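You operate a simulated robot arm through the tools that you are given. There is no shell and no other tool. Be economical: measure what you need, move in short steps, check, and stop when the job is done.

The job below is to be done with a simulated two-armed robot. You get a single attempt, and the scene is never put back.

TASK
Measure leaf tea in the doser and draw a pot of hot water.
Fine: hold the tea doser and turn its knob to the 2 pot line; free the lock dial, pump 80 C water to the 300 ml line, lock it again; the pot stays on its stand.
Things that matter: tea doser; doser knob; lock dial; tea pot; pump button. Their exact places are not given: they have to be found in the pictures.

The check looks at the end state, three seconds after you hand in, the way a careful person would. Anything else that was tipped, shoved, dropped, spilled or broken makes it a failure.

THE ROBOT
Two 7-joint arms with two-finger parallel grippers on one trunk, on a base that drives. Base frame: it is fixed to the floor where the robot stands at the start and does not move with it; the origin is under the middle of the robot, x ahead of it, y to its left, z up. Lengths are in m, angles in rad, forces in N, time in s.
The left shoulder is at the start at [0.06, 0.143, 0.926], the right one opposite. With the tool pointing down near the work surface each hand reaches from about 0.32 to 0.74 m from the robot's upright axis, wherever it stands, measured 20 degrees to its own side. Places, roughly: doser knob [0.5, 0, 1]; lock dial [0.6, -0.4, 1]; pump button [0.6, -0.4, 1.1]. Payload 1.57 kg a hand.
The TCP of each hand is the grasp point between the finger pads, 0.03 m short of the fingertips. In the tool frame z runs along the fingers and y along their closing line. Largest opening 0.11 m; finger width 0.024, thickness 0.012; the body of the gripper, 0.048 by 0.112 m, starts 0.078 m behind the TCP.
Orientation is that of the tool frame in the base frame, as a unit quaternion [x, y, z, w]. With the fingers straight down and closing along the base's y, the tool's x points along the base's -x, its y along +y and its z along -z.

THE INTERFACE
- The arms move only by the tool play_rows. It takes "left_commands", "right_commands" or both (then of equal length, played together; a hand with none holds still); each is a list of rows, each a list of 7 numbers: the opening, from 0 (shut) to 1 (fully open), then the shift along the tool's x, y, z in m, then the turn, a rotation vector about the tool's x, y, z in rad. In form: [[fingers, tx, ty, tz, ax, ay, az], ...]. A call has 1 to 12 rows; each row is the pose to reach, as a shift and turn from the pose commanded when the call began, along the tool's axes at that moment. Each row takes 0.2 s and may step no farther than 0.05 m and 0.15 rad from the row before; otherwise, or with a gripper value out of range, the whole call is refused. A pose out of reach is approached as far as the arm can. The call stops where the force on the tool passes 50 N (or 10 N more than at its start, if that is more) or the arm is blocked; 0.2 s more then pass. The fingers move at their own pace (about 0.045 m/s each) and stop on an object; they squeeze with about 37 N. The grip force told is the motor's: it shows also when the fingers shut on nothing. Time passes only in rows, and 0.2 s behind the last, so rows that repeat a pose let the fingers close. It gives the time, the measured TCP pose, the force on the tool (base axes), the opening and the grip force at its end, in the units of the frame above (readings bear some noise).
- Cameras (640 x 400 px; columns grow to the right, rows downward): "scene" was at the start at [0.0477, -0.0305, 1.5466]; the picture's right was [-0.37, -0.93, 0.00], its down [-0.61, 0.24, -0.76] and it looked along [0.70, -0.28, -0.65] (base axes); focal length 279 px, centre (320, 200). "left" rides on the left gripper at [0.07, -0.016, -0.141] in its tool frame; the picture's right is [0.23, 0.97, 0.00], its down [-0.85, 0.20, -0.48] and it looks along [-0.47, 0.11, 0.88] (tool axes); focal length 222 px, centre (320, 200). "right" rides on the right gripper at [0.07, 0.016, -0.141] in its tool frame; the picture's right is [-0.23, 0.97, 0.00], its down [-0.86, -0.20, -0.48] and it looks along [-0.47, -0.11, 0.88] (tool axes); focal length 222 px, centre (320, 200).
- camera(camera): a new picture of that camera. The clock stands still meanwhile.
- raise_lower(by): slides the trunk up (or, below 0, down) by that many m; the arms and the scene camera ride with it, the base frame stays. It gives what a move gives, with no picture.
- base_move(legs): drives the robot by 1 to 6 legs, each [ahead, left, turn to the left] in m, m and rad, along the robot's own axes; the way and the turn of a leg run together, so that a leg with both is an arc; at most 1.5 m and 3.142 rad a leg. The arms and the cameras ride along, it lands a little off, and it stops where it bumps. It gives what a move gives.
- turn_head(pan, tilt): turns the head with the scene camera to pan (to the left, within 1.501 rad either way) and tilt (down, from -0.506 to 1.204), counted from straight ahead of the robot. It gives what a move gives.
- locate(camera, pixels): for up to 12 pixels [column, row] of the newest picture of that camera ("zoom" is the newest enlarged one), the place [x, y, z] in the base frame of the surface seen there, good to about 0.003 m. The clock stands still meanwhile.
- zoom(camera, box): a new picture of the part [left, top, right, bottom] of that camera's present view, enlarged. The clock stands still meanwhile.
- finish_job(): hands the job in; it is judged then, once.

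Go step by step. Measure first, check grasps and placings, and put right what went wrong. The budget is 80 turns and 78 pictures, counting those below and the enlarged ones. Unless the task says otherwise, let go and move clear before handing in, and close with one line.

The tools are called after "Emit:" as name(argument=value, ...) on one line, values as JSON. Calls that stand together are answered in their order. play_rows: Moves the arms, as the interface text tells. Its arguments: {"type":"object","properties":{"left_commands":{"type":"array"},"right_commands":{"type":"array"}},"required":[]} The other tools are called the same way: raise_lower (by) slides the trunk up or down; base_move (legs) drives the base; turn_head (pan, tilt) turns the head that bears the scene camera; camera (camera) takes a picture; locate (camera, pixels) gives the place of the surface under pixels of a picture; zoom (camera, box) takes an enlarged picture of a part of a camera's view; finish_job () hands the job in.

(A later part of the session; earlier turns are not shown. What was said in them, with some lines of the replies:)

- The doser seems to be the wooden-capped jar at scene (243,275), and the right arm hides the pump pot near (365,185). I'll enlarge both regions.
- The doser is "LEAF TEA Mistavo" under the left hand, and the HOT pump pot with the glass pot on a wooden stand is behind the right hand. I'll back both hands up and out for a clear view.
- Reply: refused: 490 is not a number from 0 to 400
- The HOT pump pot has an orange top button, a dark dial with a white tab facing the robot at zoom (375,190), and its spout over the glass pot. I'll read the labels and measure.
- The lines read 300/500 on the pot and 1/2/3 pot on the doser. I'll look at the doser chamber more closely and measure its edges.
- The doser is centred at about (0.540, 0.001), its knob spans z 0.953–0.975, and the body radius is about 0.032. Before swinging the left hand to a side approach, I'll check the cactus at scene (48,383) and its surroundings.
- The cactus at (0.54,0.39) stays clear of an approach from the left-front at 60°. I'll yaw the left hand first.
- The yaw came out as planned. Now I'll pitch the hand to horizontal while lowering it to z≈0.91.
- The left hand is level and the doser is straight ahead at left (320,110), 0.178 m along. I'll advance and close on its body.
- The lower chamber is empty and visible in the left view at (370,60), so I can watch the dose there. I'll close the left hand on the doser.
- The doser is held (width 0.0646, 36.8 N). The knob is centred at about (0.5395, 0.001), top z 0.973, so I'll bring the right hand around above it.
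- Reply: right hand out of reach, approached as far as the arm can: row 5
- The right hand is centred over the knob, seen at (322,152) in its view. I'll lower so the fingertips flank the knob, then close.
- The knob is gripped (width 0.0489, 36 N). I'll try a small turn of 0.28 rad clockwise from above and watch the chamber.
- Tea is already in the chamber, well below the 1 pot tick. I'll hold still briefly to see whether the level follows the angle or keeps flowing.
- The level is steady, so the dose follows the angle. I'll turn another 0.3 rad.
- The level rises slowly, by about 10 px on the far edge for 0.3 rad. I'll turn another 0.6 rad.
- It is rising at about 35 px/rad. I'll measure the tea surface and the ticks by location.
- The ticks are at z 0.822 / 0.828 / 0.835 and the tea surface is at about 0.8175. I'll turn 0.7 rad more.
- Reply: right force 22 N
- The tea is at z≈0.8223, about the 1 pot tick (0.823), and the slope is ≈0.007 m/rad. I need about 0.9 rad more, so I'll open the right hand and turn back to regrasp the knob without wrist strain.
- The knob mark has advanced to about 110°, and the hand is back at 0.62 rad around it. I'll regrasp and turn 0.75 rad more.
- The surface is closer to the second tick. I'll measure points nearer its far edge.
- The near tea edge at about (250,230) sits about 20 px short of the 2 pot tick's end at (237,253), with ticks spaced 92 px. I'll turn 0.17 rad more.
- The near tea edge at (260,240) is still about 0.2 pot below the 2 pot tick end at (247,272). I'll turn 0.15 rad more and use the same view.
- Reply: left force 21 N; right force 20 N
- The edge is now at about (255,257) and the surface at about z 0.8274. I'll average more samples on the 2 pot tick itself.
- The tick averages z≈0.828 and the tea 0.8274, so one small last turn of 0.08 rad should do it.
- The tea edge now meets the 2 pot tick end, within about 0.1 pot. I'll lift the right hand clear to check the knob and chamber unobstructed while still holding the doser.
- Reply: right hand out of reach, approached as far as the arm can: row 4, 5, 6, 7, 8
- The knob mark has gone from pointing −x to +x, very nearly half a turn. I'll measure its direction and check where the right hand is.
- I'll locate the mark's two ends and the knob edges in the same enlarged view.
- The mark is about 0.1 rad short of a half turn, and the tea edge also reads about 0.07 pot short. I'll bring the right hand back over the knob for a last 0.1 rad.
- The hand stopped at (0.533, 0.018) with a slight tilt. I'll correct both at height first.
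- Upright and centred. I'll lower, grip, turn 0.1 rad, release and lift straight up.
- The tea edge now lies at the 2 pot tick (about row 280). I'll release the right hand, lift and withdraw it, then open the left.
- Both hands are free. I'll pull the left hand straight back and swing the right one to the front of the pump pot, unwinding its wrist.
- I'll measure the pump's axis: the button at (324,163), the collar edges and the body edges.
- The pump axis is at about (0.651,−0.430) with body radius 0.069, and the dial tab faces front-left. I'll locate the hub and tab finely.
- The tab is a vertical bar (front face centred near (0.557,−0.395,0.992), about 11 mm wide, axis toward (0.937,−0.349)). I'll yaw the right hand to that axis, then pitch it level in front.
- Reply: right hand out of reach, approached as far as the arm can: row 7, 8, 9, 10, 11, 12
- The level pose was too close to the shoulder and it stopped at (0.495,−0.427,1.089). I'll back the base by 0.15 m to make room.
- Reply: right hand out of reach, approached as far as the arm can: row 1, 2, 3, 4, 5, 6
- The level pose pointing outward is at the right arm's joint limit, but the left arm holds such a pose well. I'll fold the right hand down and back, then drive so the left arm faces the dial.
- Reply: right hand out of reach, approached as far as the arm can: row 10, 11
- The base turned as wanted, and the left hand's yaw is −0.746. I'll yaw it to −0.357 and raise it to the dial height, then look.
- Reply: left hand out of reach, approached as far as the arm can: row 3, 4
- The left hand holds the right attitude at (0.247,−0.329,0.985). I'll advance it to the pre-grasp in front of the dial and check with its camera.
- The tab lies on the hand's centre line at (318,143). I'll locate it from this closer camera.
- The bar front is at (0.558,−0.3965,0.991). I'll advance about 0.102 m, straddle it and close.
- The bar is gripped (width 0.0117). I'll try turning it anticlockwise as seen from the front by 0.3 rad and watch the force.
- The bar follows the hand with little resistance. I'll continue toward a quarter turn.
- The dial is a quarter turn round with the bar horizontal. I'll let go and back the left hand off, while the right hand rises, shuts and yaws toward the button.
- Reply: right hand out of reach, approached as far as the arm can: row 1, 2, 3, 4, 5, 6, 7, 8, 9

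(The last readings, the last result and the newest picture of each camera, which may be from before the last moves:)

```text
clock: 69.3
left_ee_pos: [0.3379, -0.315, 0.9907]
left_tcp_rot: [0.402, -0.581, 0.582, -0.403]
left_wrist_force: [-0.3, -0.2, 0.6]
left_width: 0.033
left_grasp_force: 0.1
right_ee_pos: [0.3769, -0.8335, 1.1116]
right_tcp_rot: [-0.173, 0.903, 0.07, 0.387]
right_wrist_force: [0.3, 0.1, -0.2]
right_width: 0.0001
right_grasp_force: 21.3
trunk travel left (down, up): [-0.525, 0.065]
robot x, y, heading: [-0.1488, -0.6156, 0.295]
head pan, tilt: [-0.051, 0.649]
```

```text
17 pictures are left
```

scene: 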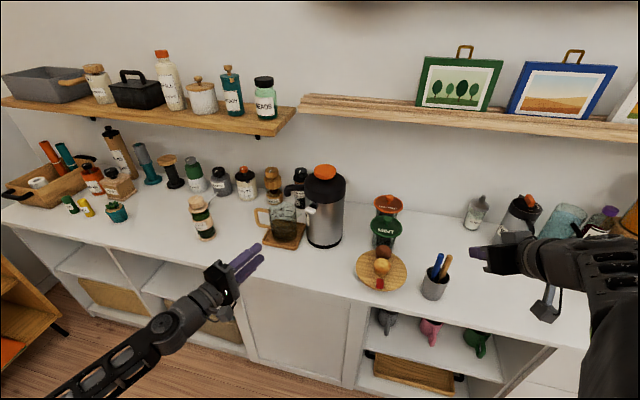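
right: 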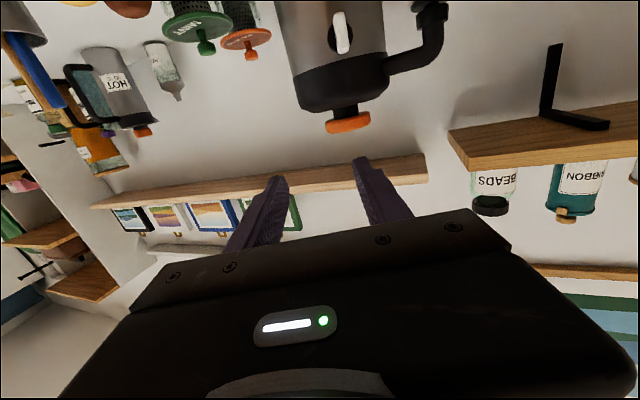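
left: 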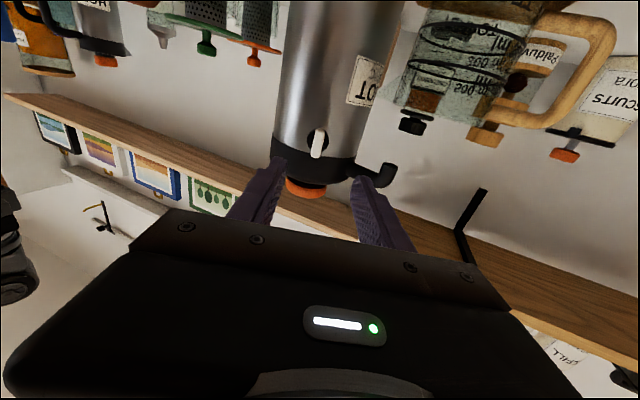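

The right hand is tilted 45°, ready to press, and the left is clear. I'll drive forward 0.13 m to bring the button within reach.

Emit:
base_move(legs=[[0.13, 0, 0]])

Emit:
play_rows(right_commands=[[0, -0.039, 0, -0.037, 0, 0, 0], [0, -0.05, 0.035, -0.01, 0, 0, 0], [0, -0.072, 0.07, 0.01, 0, 0, 0], [0, -0.094, 0.105, 0.03, 0, 0, 0], [0, -0.116, 0.14, 0.05, 0, 0, 0], [0, -0.138, 0.175, 0.07, 0, 0, 0], [0, -0.16, 0.21, 0.09, 0, 0, 0], [0, -0.182, 0.24, 0.115, 0, 0, 0], [0, -0.2, 0.265, 0.135, 0, 0, 0], [0, -0.213, 0.283, 0.146, 0, 0, 0], [0, -0.213, 0.283, 0.146, 0, 0, 0]])

Emit:
camera(camera="scene")

```text
clock: 70.6
left_ee_pos: [0.463, -0.276, 0.9929]
left_tcp_rot: [0.403, -0.581, 0.582, -0.403]
left_wrist_force: [0.0, -0.2, -0.7]
left_width: 0.0327
left_grasp_force: 0.0
right_ee_pos: [0.5024, -0.7955, 1.1092]
right_tcp_rot: [-0.173, 0.903, 0.071, 0.386]
right_wrist_force: [0.0, 0.2, -0.3]
right_width: 0.0
right_grasp_force: 21.4
trunk travel left (down, up): [-0.525, 0.065]
robot x, y, heading: [-0.0276, -0.5787, 0.299]
head pan, tilt: [-0.051, 0.649]
```

```text
refused: row 1 steps farther than a row can; nothing moved
```

```text
16 pictures are left
```

scene: 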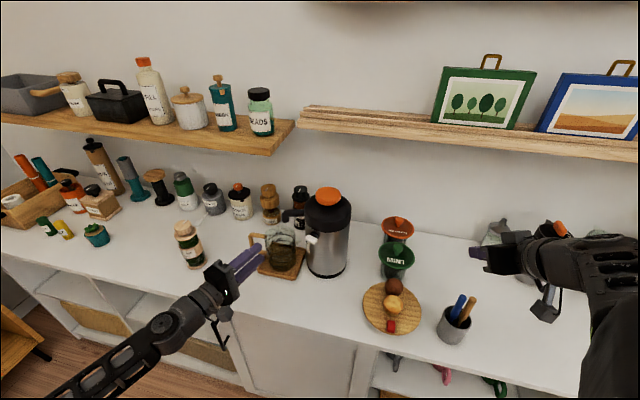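

The base moved but the first arm row was too long, so I'll replay with shorter steps.

Emit:
play_rows(right_commands=[[0, -0.02, 0, -0.02, 0, 0, 0], [0, -0.039, 0, -0.037, 0, 0, 0], [0, -0.058, 0.032, -0.017, 0, 0, 0], [0, -0.078, 0.063, 0.003, 0, 0, 0], [0, -0.097, 0.095, 0.023, 0, 0, 0], [0, -0.117, 0.126, 0.043, 0, 0, 0], [0, -0.136, 0.158, 0.063, 0, 0, 0], [0, -0.155, 0.19, 0.083, 0, 0, 0], [0, -0.175, 0.221, 0.104, 0, 0, 0], [0, -0.194, 0.253, 0.124, 0, 0, 0], [0, -0.214, 0.284, 0.144, 0, 0, 0], [0, -0.214, 0.284, 0.144, 0, 0, 0]])

Emit:
zoom(camera="scene", box=[240, 150, 400, 290])

```text
clock: 73.2
left_ee_pos: [0.4623, -0.2772, 0.9931]
left_tcp_rot: [0.401, -0.581, 0.582, -0.404]
left_wrist_force: [-0.2, -0.3, -0.6]
left_width: 0.0328
left_grasp_force: 0.2
right_ee_pos: [0.6315, -0.4395, 1.1639]
right_tcp_rot: [-0.173, 0.903, 0.072, 0.387]
right_wrist_force: [0.2, 0.1, -0.3]
right_width: 0.0003
right_grasp_force: 21.2
trunk travel left (down, up): [-0.525, 0.065]
robot x, y, heading: [-0.0283, -0.5773, 0.296]
head pan, tilt: [-0.051, 0.649]
```

```text
2.86 times, centred on (320, 220) of scene
```

zoom: 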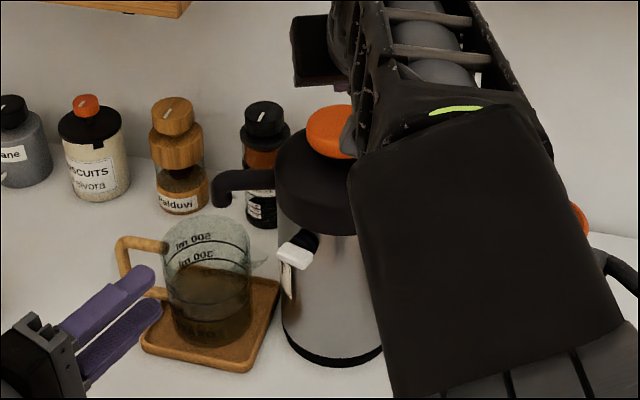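

The fingertips are over the button centre at about z 1.143, with the pot in view at zoom (210,290). I'll do one short test press, about 1 cm past contact, and come back up.

Emit:
play_rows(right_commands=[[0, 0.0217, 0, 0.0207, 0, 0, 0], [0, 0.0333, 0, 0.0317, 0, 0, 0], [0, 0.0405, 0, 0.0386, 0, 0, 0], [0, 0.0434, 0, 0.0414, 0, 0, 0], [0, 0.0333, 0, 0.0317, 0, 0, 0], [0, 0.0217, 0, 0.0207, 0, 0, 0]])

Emit:
zoom(camera="scene", box=[260, 195, 340, 285])

```text
clock: 74.6
left_ee_pos: [0.4621, -0.2758, 0.9919]
left_tcp_rot: [0.402, -0.581, 0.581, -0.403]
left_wrist_force: [-0.1, -0.3, -0.4]
left_width: 0.0332
left_grasp_force: 0.1
right_ee_pos: [0.6289, -0.439, 1.1321]
right_tcp_rot: [-0.173, 0.904, 0.07, 0.386]
right_wrist_force: [0.0, -0.8, 0.9]
right_width: 0.0
right_grasp_force: 21.3
trunk travel left (down, up): [-0.525, 0.065]
robot x, y, heading: [-0.0239, -0.5771, 0.294]
head pan, tilt: [-0.051, 0.649]
```

```text
4.44 times, centred on (300, 240) of scene
```

zoom: 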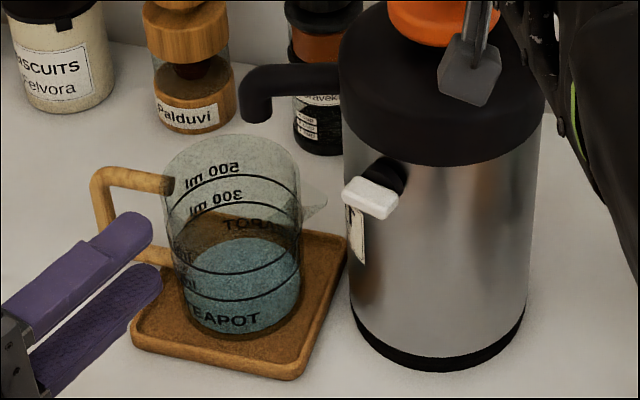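

Water came out, so the dial is freed. I'll measure the water surface and the 300 line heights.

Emit:
locate(camera="zoom", pixels=[[240, 260], [250, 275], [230, 255], [240, 300], [200, 290], [260, 298], [240, 270], [220, 320], [250, 245], [285, 280], [250, 330], [190, 250]])

Emit:
zoom(camera="scene", box=[275, 220, 335, 282])

```text
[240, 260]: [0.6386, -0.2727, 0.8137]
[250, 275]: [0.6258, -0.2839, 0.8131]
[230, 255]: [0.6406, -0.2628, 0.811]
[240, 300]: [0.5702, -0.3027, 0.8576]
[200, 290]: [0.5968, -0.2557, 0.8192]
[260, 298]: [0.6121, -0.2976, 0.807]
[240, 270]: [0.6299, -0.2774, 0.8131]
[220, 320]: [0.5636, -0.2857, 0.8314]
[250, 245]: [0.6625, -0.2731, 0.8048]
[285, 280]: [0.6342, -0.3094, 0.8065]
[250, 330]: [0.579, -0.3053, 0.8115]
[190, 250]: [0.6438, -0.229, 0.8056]
```

```text
6.45 times, centred on (305, 251) of scene
```

zoom: 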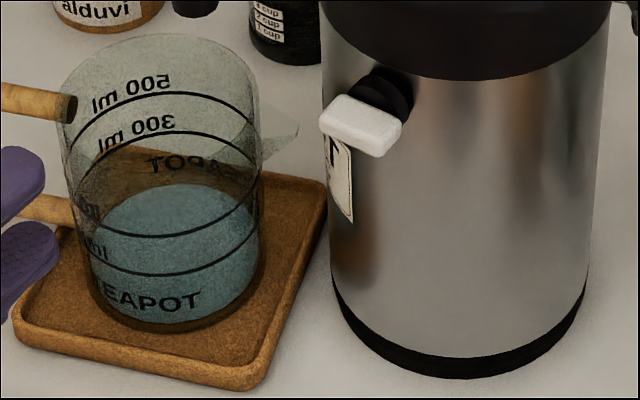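

The water is at z≈0.813 over a pot floor near 0.807, and the 300 line is at z≈0.858, so it was a small dose. I'll press again and hold for about 1.2 s to learn the flow.

Emit:
play_rows(right_commands=[[0, 0.0109, 0, 0.0104, 0, 0, 0], [0, 0.0217, 0, 0.0207, 0, 0, 0], [0, 0.0217, 0, 0.0207, 0, 0, 0], [0, 0.0217, 0, 0.0207, 0, 0, 0], [0, 0.0217, 0, 0.0207, 0, 0, 0], [0, 0.0217, 0, 0.0207, 0, 0, 0], [0, 0.0109, 0, 0.0104, 0, 0, 0], [0, 0, 0, 0, 0, 0, 0]])

Emit:
zoom(camera="scene", box=[275, 220, 335, 282])

Emit:
locate(camera="zoom", pixels=[[150, 200], [180, 200], [200, 215], [140, 215], [170, 225], [190, 190], [160, 210], [210, 200], [170, 275], [140, 272], [200, 268], [230, 255]])

```text
clock: 76.4
left_ee_pos: [0.4613, -0.2769, 0.9922]
left_tcp_rot: [0.402, -0.58, 0.582, -0.403]
left_wrist_force: [0.3, 0.0, 0.7]
left_width: 0.0333
left_grasp_force: 0.1
right_ee_pos: [0.63, -0.4397, 1.1319]
right_tcp_rot: [-0.173, 0.904, 0.07, 0.384]
right_wrist_force: [0.2, 0.5, 0.4]
right_width: 0.0001
right_grasp_force: 21.4
trunk travel left (down, up): [-0.525, 0.065]
robot x, y, heading: [-0.0303, -0.5803, 0.296]
head pan, tilt: [-0.051, 0.649]
```

```text
6.45 times, centred on (305, 251) of scene
```

zoom: 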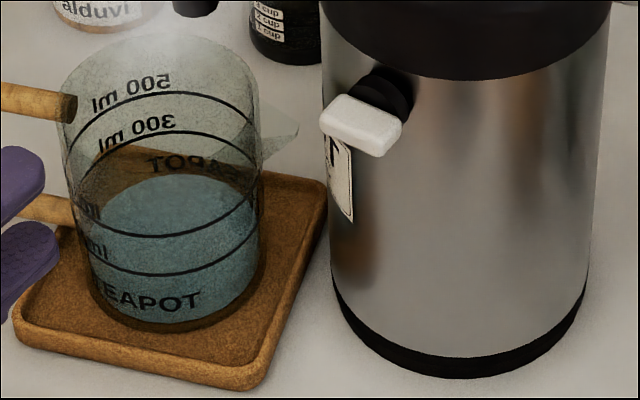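

```text
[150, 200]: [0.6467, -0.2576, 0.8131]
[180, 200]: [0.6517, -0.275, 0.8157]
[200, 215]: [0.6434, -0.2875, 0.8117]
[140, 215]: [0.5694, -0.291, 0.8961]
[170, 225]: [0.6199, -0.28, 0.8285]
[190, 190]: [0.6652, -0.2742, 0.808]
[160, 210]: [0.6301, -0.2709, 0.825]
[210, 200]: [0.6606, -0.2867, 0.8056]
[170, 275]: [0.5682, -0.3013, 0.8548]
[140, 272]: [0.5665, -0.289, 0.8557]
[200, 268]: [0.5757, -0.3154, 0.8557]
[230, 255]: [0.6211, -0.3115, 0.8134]
```

Each press raised the back edge about 10 px (183→173) regardless of hold, so a press is about 50 ml, and the 300 line's back arc is at row 130. I'll do three more presses, then check.

Emit:
play_rows(right_commands=[[0, 0.0217, 0, 0.0207, 0, 0, 0], [0, 0.0217, 0, 0.0207, 0, 0, 0], [0, 0, 0, 0, 0, 0, 0], [0, 0, 0, 0, 0, 0, 0], [0, 0.0217, 0, 0.0207, 0, 0, 0], [0, 0.0217, 0, 0.0207, 0, 0, 0], [0, 0, 0, 0, 0, 0, 0], [0, 0, 0, 0, 0, 0, 0], [0, 0.0217, 0, 0.0207, 0, 0, 0], [0, 0.0217, 0, 0.0207, 0, 0, 0], [0, 0, 0, 0, 0, 0, 0], [0, 0, 0, 0, 0, 0, 0]])

Emit:
zoom(camera="scene", box=[275, 220, 335, 282])

```text
clock: 79.0
left_ee_pos: [0.4623, -0.2762, 0.9904]
left_tcp_rot: [-0.403, 0.581, -0.581, 0.403]
left_wrist_force: [-0.5, -0.5, 0.5]
left_width: 0.033
left_grasp_force: 0.1
right_ee_pos: [0.6314, -0.4391, 1.1327]
right_tcp_rot: [-0.173, 0.904, 0.07, 0.385]
right_wrist_force: [0.1, -0.2, -0.1]
right_width: 0.0
right_grasp_force: 21.4
trunk travel left (down, up): [-0.525, 0.065]
robot x, y, heading: [-0.0262, -0.5758, 0.301]
head pan, tilt: [-0.051, 0.649]
```

```text
6.45 times, centred on (305, 251) of scene
```

zoom: 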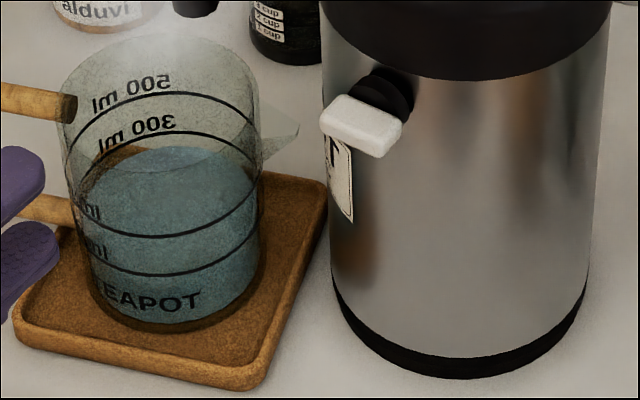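

The back edge is now at row 147, about 8.7 px per press, with 15 px left to the 300 arc. I'll press once more and check.

Emit:
play_rows(right_commands=[[0, 0.0217, 0, 0.0207, 0, 0, 0], [0, 0.0217, 0, 0.0207, 0, 0, 0], [0, 0, 0, 0, 0, 0, 0], [0, 0, 0, 0, 0, 0, 0], [0, 0, 0, 0, 0, 0, 0]])

Emit:
zoom(camera="scene", box=[278, 226, 302, 266])

```text
clock: 80.2
left_ee_pos: [0.4617, -0.2756, 0.9919]
left_tcp_rot: [0.402, -0.581, 0.581, -0.404]
left_wrist_force: [0.1, 0.2, -0.1]
left_width: 0.0328
left_grasp_force: 0.1
right_ee_pos: [0.6307, -0.4404, 1.1337]
right_tcp_rot: [-0.173, 0.903, 0.071, 0.387]
right_wrist_force: [0.1, -0.1, -0.1]
right_width: 0.0
right_grasp_force: 21.4
trunk travel left (down, up): [-0.525, 0.065]
robot x, y, heading: [-0.0287, -0.5806, 0.301]
head pan, tilt: [-0.051, 0.649]
```

```text
10.00 times, centred on (290, 246) of scene
```

zoom: 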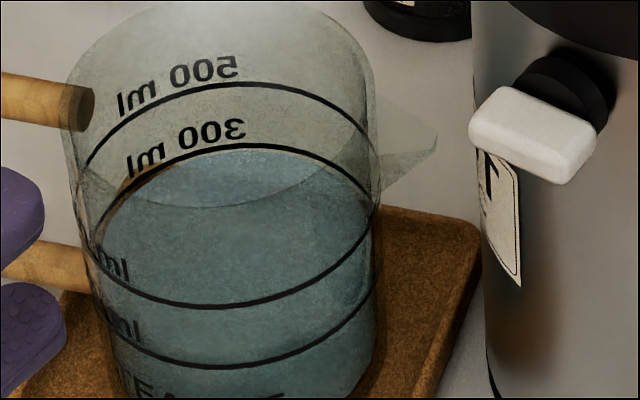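

The water edge at row 150 meets the 300 line's back arc after six presses (6 × 50 ml). I'll lift the right hand off and move it away, then back the base to the dial-turning spot.

Emit:
play_rows(right_commands=[[0, -0.0145, 0, -0.0138, 0, 0, 0], [0, -0.029, 0, -0.0276, 0, 0, 0], [0, -0.008, -0.0325, -0.05, 0, 0, 0], [0, 0.0137, -0.065, -0.0723, 0, 0, 0], [0, 0.035, -0.0975, -0.0946, 0, 0, 0], [0, 0.0563, -0.13, -0.117, 0, 0, 0], [0, 0.0777, -0.1625, -0.139, 0, 0, 0], [0, 0.099, -0.195, -0.1616, 0, 0, 0]])

Emit:
base_move(legs=[[-0.13, 0, 0]])

```text
clock: 82.0
left_ee_pos: [0.4614, -0.2771, 0.9925]
left_tcp_rot: [0.401, -0.581, 0.582, -0.405]
left_wrist_force: [0.0, -1.3, 1.0]
left_width: 0.033
left_grasp_force: 0.1
right_ee_pos: [0.5285, -0.6875, 1.1754]
right_tcp_rot: [-0.173, 0.903, 0.071, 0.388]
right_wrist_force: [-0.4, -0.2, 0.7]
right_width: 0.0001
right_grasp_force: 21.5
trunk travel left (down, up): [-0.525, 0.065]
robot x, y, heading: [-0.0275, -0.5766, 0.302]
head pan, tilt: [-0.051, 0.649]
```

```text
clock: 83.3
left_ee_pos: [0.3384, -0.316, 0.992]
left_tcp_rot: [-0.401, 0.581, -0.581, 0.404]
left_wrist_force: [-0.9, -0.5, 0.3]
left_width: 0.0331
left_grasp_force: 0.0
right_ee_pos: [0.4032, -0.7261, 1.1761]
right_tcp_rot: [-0.173, 0.903, 0.071, 0.387]
right_wrist_force: [-0.1, 0.5, 0.1]
right_width: 0.0002
right_grasp_force: 21.6
trunk travel left (down, up): [-0.525, 0.065]
robot x, y, heading: [-0.145, -0.6165, 0.295]
head pan, tilt: [-0.051, 0.649]
```

The left hand returned to its retreat point on the dial axis, 0.219 m short of the bar. I'll advance and regrip the bar.

Emit:
play_rows(left_commands=[[0.36, 0, 0, 0.04, 0, 0, 0], [0.36, 0, 0, 0.08, 0, 0, 0], [0.36, 0, 0, 0.12, 0, 0, 0], [0.36, 0, 0, 0.16, 0, 0, 0], [0.36, 0, 0, 0.19, 0, 0, 0], [0.36, 0, 0, 0.21, 0, 0, 0], [0.36, 0, 0, 0.219, 0, 0, 0], [0, 0, 0, 0.219, 0, 0, 0], [0, 0, 0, 0.219, 0, 0, 0], [0, 0, 0, 0.219, 0, 0, 0], [0, 0, 0, 0.219, 0, 0, 0]])

Emit:
zoom(camera="scene", box=[245, 155, 365, 255])

```text
clock: 85.7
left_ee_pos: [0.5439, -0.393, 0.9907]
left_tcp_rot: [-0.403, 0.582, -0.581, 0.402]
left_wrist_force: [0.5, -1.8, 0.6]
left_width: 0.0118
left_grasp_force: 28.7
right_ee_pos: [0.4064, -0.7249, 1.1747]
right_tcp_rot: [-0.172, 0.903, 0.071, 0.386]
right_wrist_force: [-0.7, -0.1, 0.2]
right_width: 0.0001
right_grasp_force: 21.1
trunk travel left (down, up): [-0.525, 0.065]
robot x, y, heading: [-0.1519, -0.6134, 0.294]
head pan, tilt: [-0.051, 0.649]
```

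```text
4.00 times, centred on (305, 205) of scene
```

zoom: 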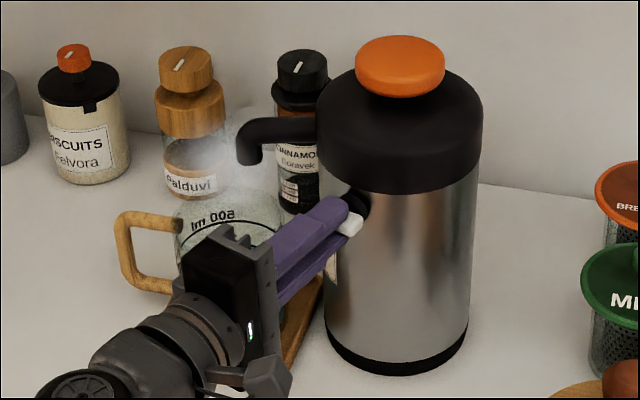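

The bar is gripped again (0.0118). I'll turn it back clockwise a quarter turn (1.57 rad) to lock.

Emit:
play_rows(left_commands=[[0, 0, 0, 0, 0, 0, 0.143], [0, 0, 0, 0, 0, 0, 0.286], [0, 0, 0, 0, 0, 0, 0.429], [0, 0, 0, 0, 0, 0, 0.572], [0, 0, 0, 0, 0, 0, 0.715], [0, 0, 0, 0, 0, 0, 0.858], [0, 0, 0, 0, 0, 0, 1.001], [0, 0, 0, 0, 0, 0, 1.144], [0, 0, 0, 0, 0, 0, 1.287], [0, 0, 0, 0, 0, 0, 1.43], [0, 0, 0, 0, 0, 0, 1.573], [0, 0, 0, 0, 0, 0, 1.573]])

Emit:
play_rows(left_commands=[[0.5, 0, 0, 0, 0, 0, 0], [0.5, 0, 0, 0, 0, 0, 0], [0.5, 0, 0, 0, 0, 0, 0], [0.5, 0, 0, -0.04, 0, 0, 0], [0.5, 0, 0, -0.08, 0, 0, 0], [0.5, 0, 0, -0.12, 0, 0, 0], [0.5, 0, 0, -0.16, 0, 0, 0]])

Emit:
zoom(camera="left", box=[240, 60, 400, 180])

Emit:
camera(camera="scene")

```text
clock: 88.3
left_ee_pos: [0.5429, -0.3923, 0.9947]
left_tcp_rot: [0.128, 0.694, -0.124, 0.698]
left_wrist_force: [-3.1, -1.6, 1.1]
left_width: 0.0115
left_grasp_force: 29.0
right_ee_pos: [0.4038, -0.726, 1.1741]
right_tcp_rot: [-0.172, 0.903, 0.071, 0.388]
right_wrist_force: [0.7, 0.0, 0.6]
right_width: 0.0001
right_grasp_force: 21.1
trunk travel left (down, up): [-0.525, 0.065]
robot x, y, heading: [-0.149, -0.6138, 0.3]
head pan, tilt: [-0.051, 0.649]
```

```text
clock: 89.9
left_ee_pos: [0.393, -0.3346, 0.9921]
left_tcp_rot: [0.127, 0.695, -0.126, 0.696]
left_wrist_force: [0.3, 0.5, 0.3]
left_width: 0.055
left_grasp_force: 0.0
right_ee_pos: [0.4041, -0.7261, 1.1748]
right_tcp_rot: [-0.174, 0.903, 0.071, 0.387]
right_wrist_force: [0.1, -0.3, 0.3]
right_width: 0.0
right_grasp_force: 21.2
trunk travel left (down, up): [-0.525, 0.065]
robot x, y, heading: [-0.1453, -0.6182, 0.299]
head pan, tilt: [-0.051, 0.649]
```

```text
3.33 times, centred on (320, 120) of left
```

zoom: 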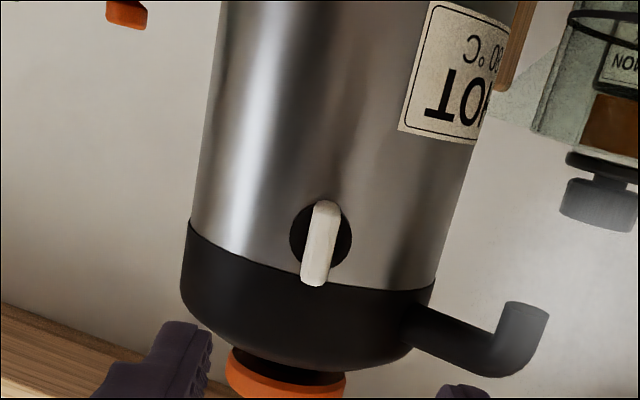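

```text
7 pictures are left
```

scene: 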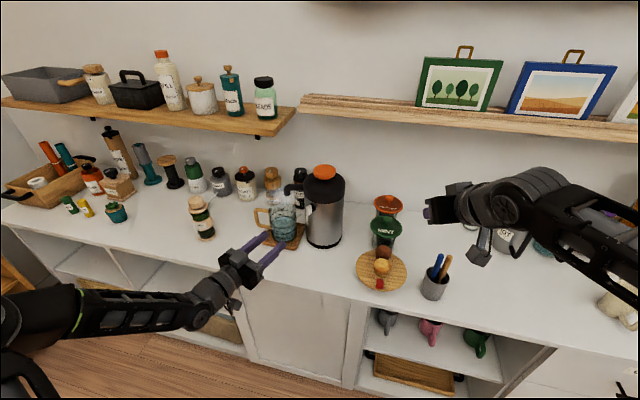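

The bar is vertical again as at the start, and everything stands. One last look at the pot level and the doser.

Emit:
zoom(camera="scene", box=[250, 185, 320, 255])

Emit:
zoom(camera="scene", box=[185, 190, 225, 245])

```text
5.71 times, centred on (285, 220) of scene
```

zoom: 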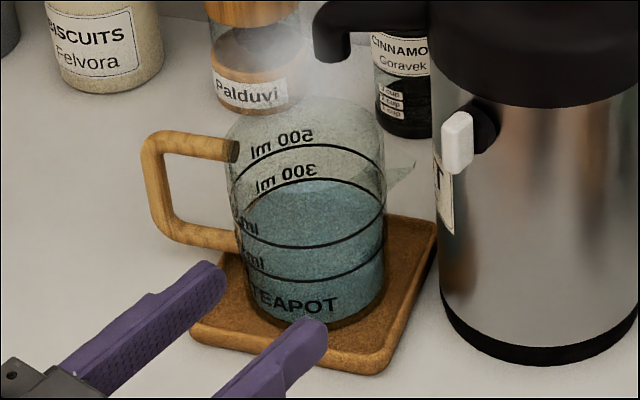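

```text
7.27 times, centred on (205, 218) of scene
```

zoom: 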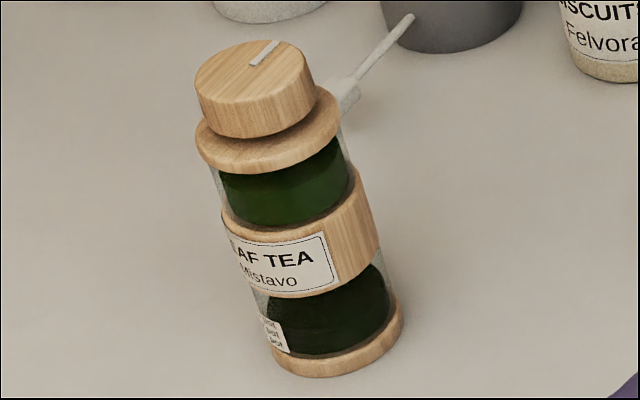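

The water's back edge coincides with the 300 line (row 180), the pot stands on its stand, the dial is locked, and the doser stands filled to the 2 pot line. Both hands are clear, so I'm handing in.

Emit:
finish_job()

```text
The job is handed in.
```

I handed the job in: the leaf tea is dosed to the 2 pot line and the pot holds 80 °C water to the 300 ml line on its stand. The pump's lock dial is back in its starting position. In the last pictures nothing else looked tipped or spilled.
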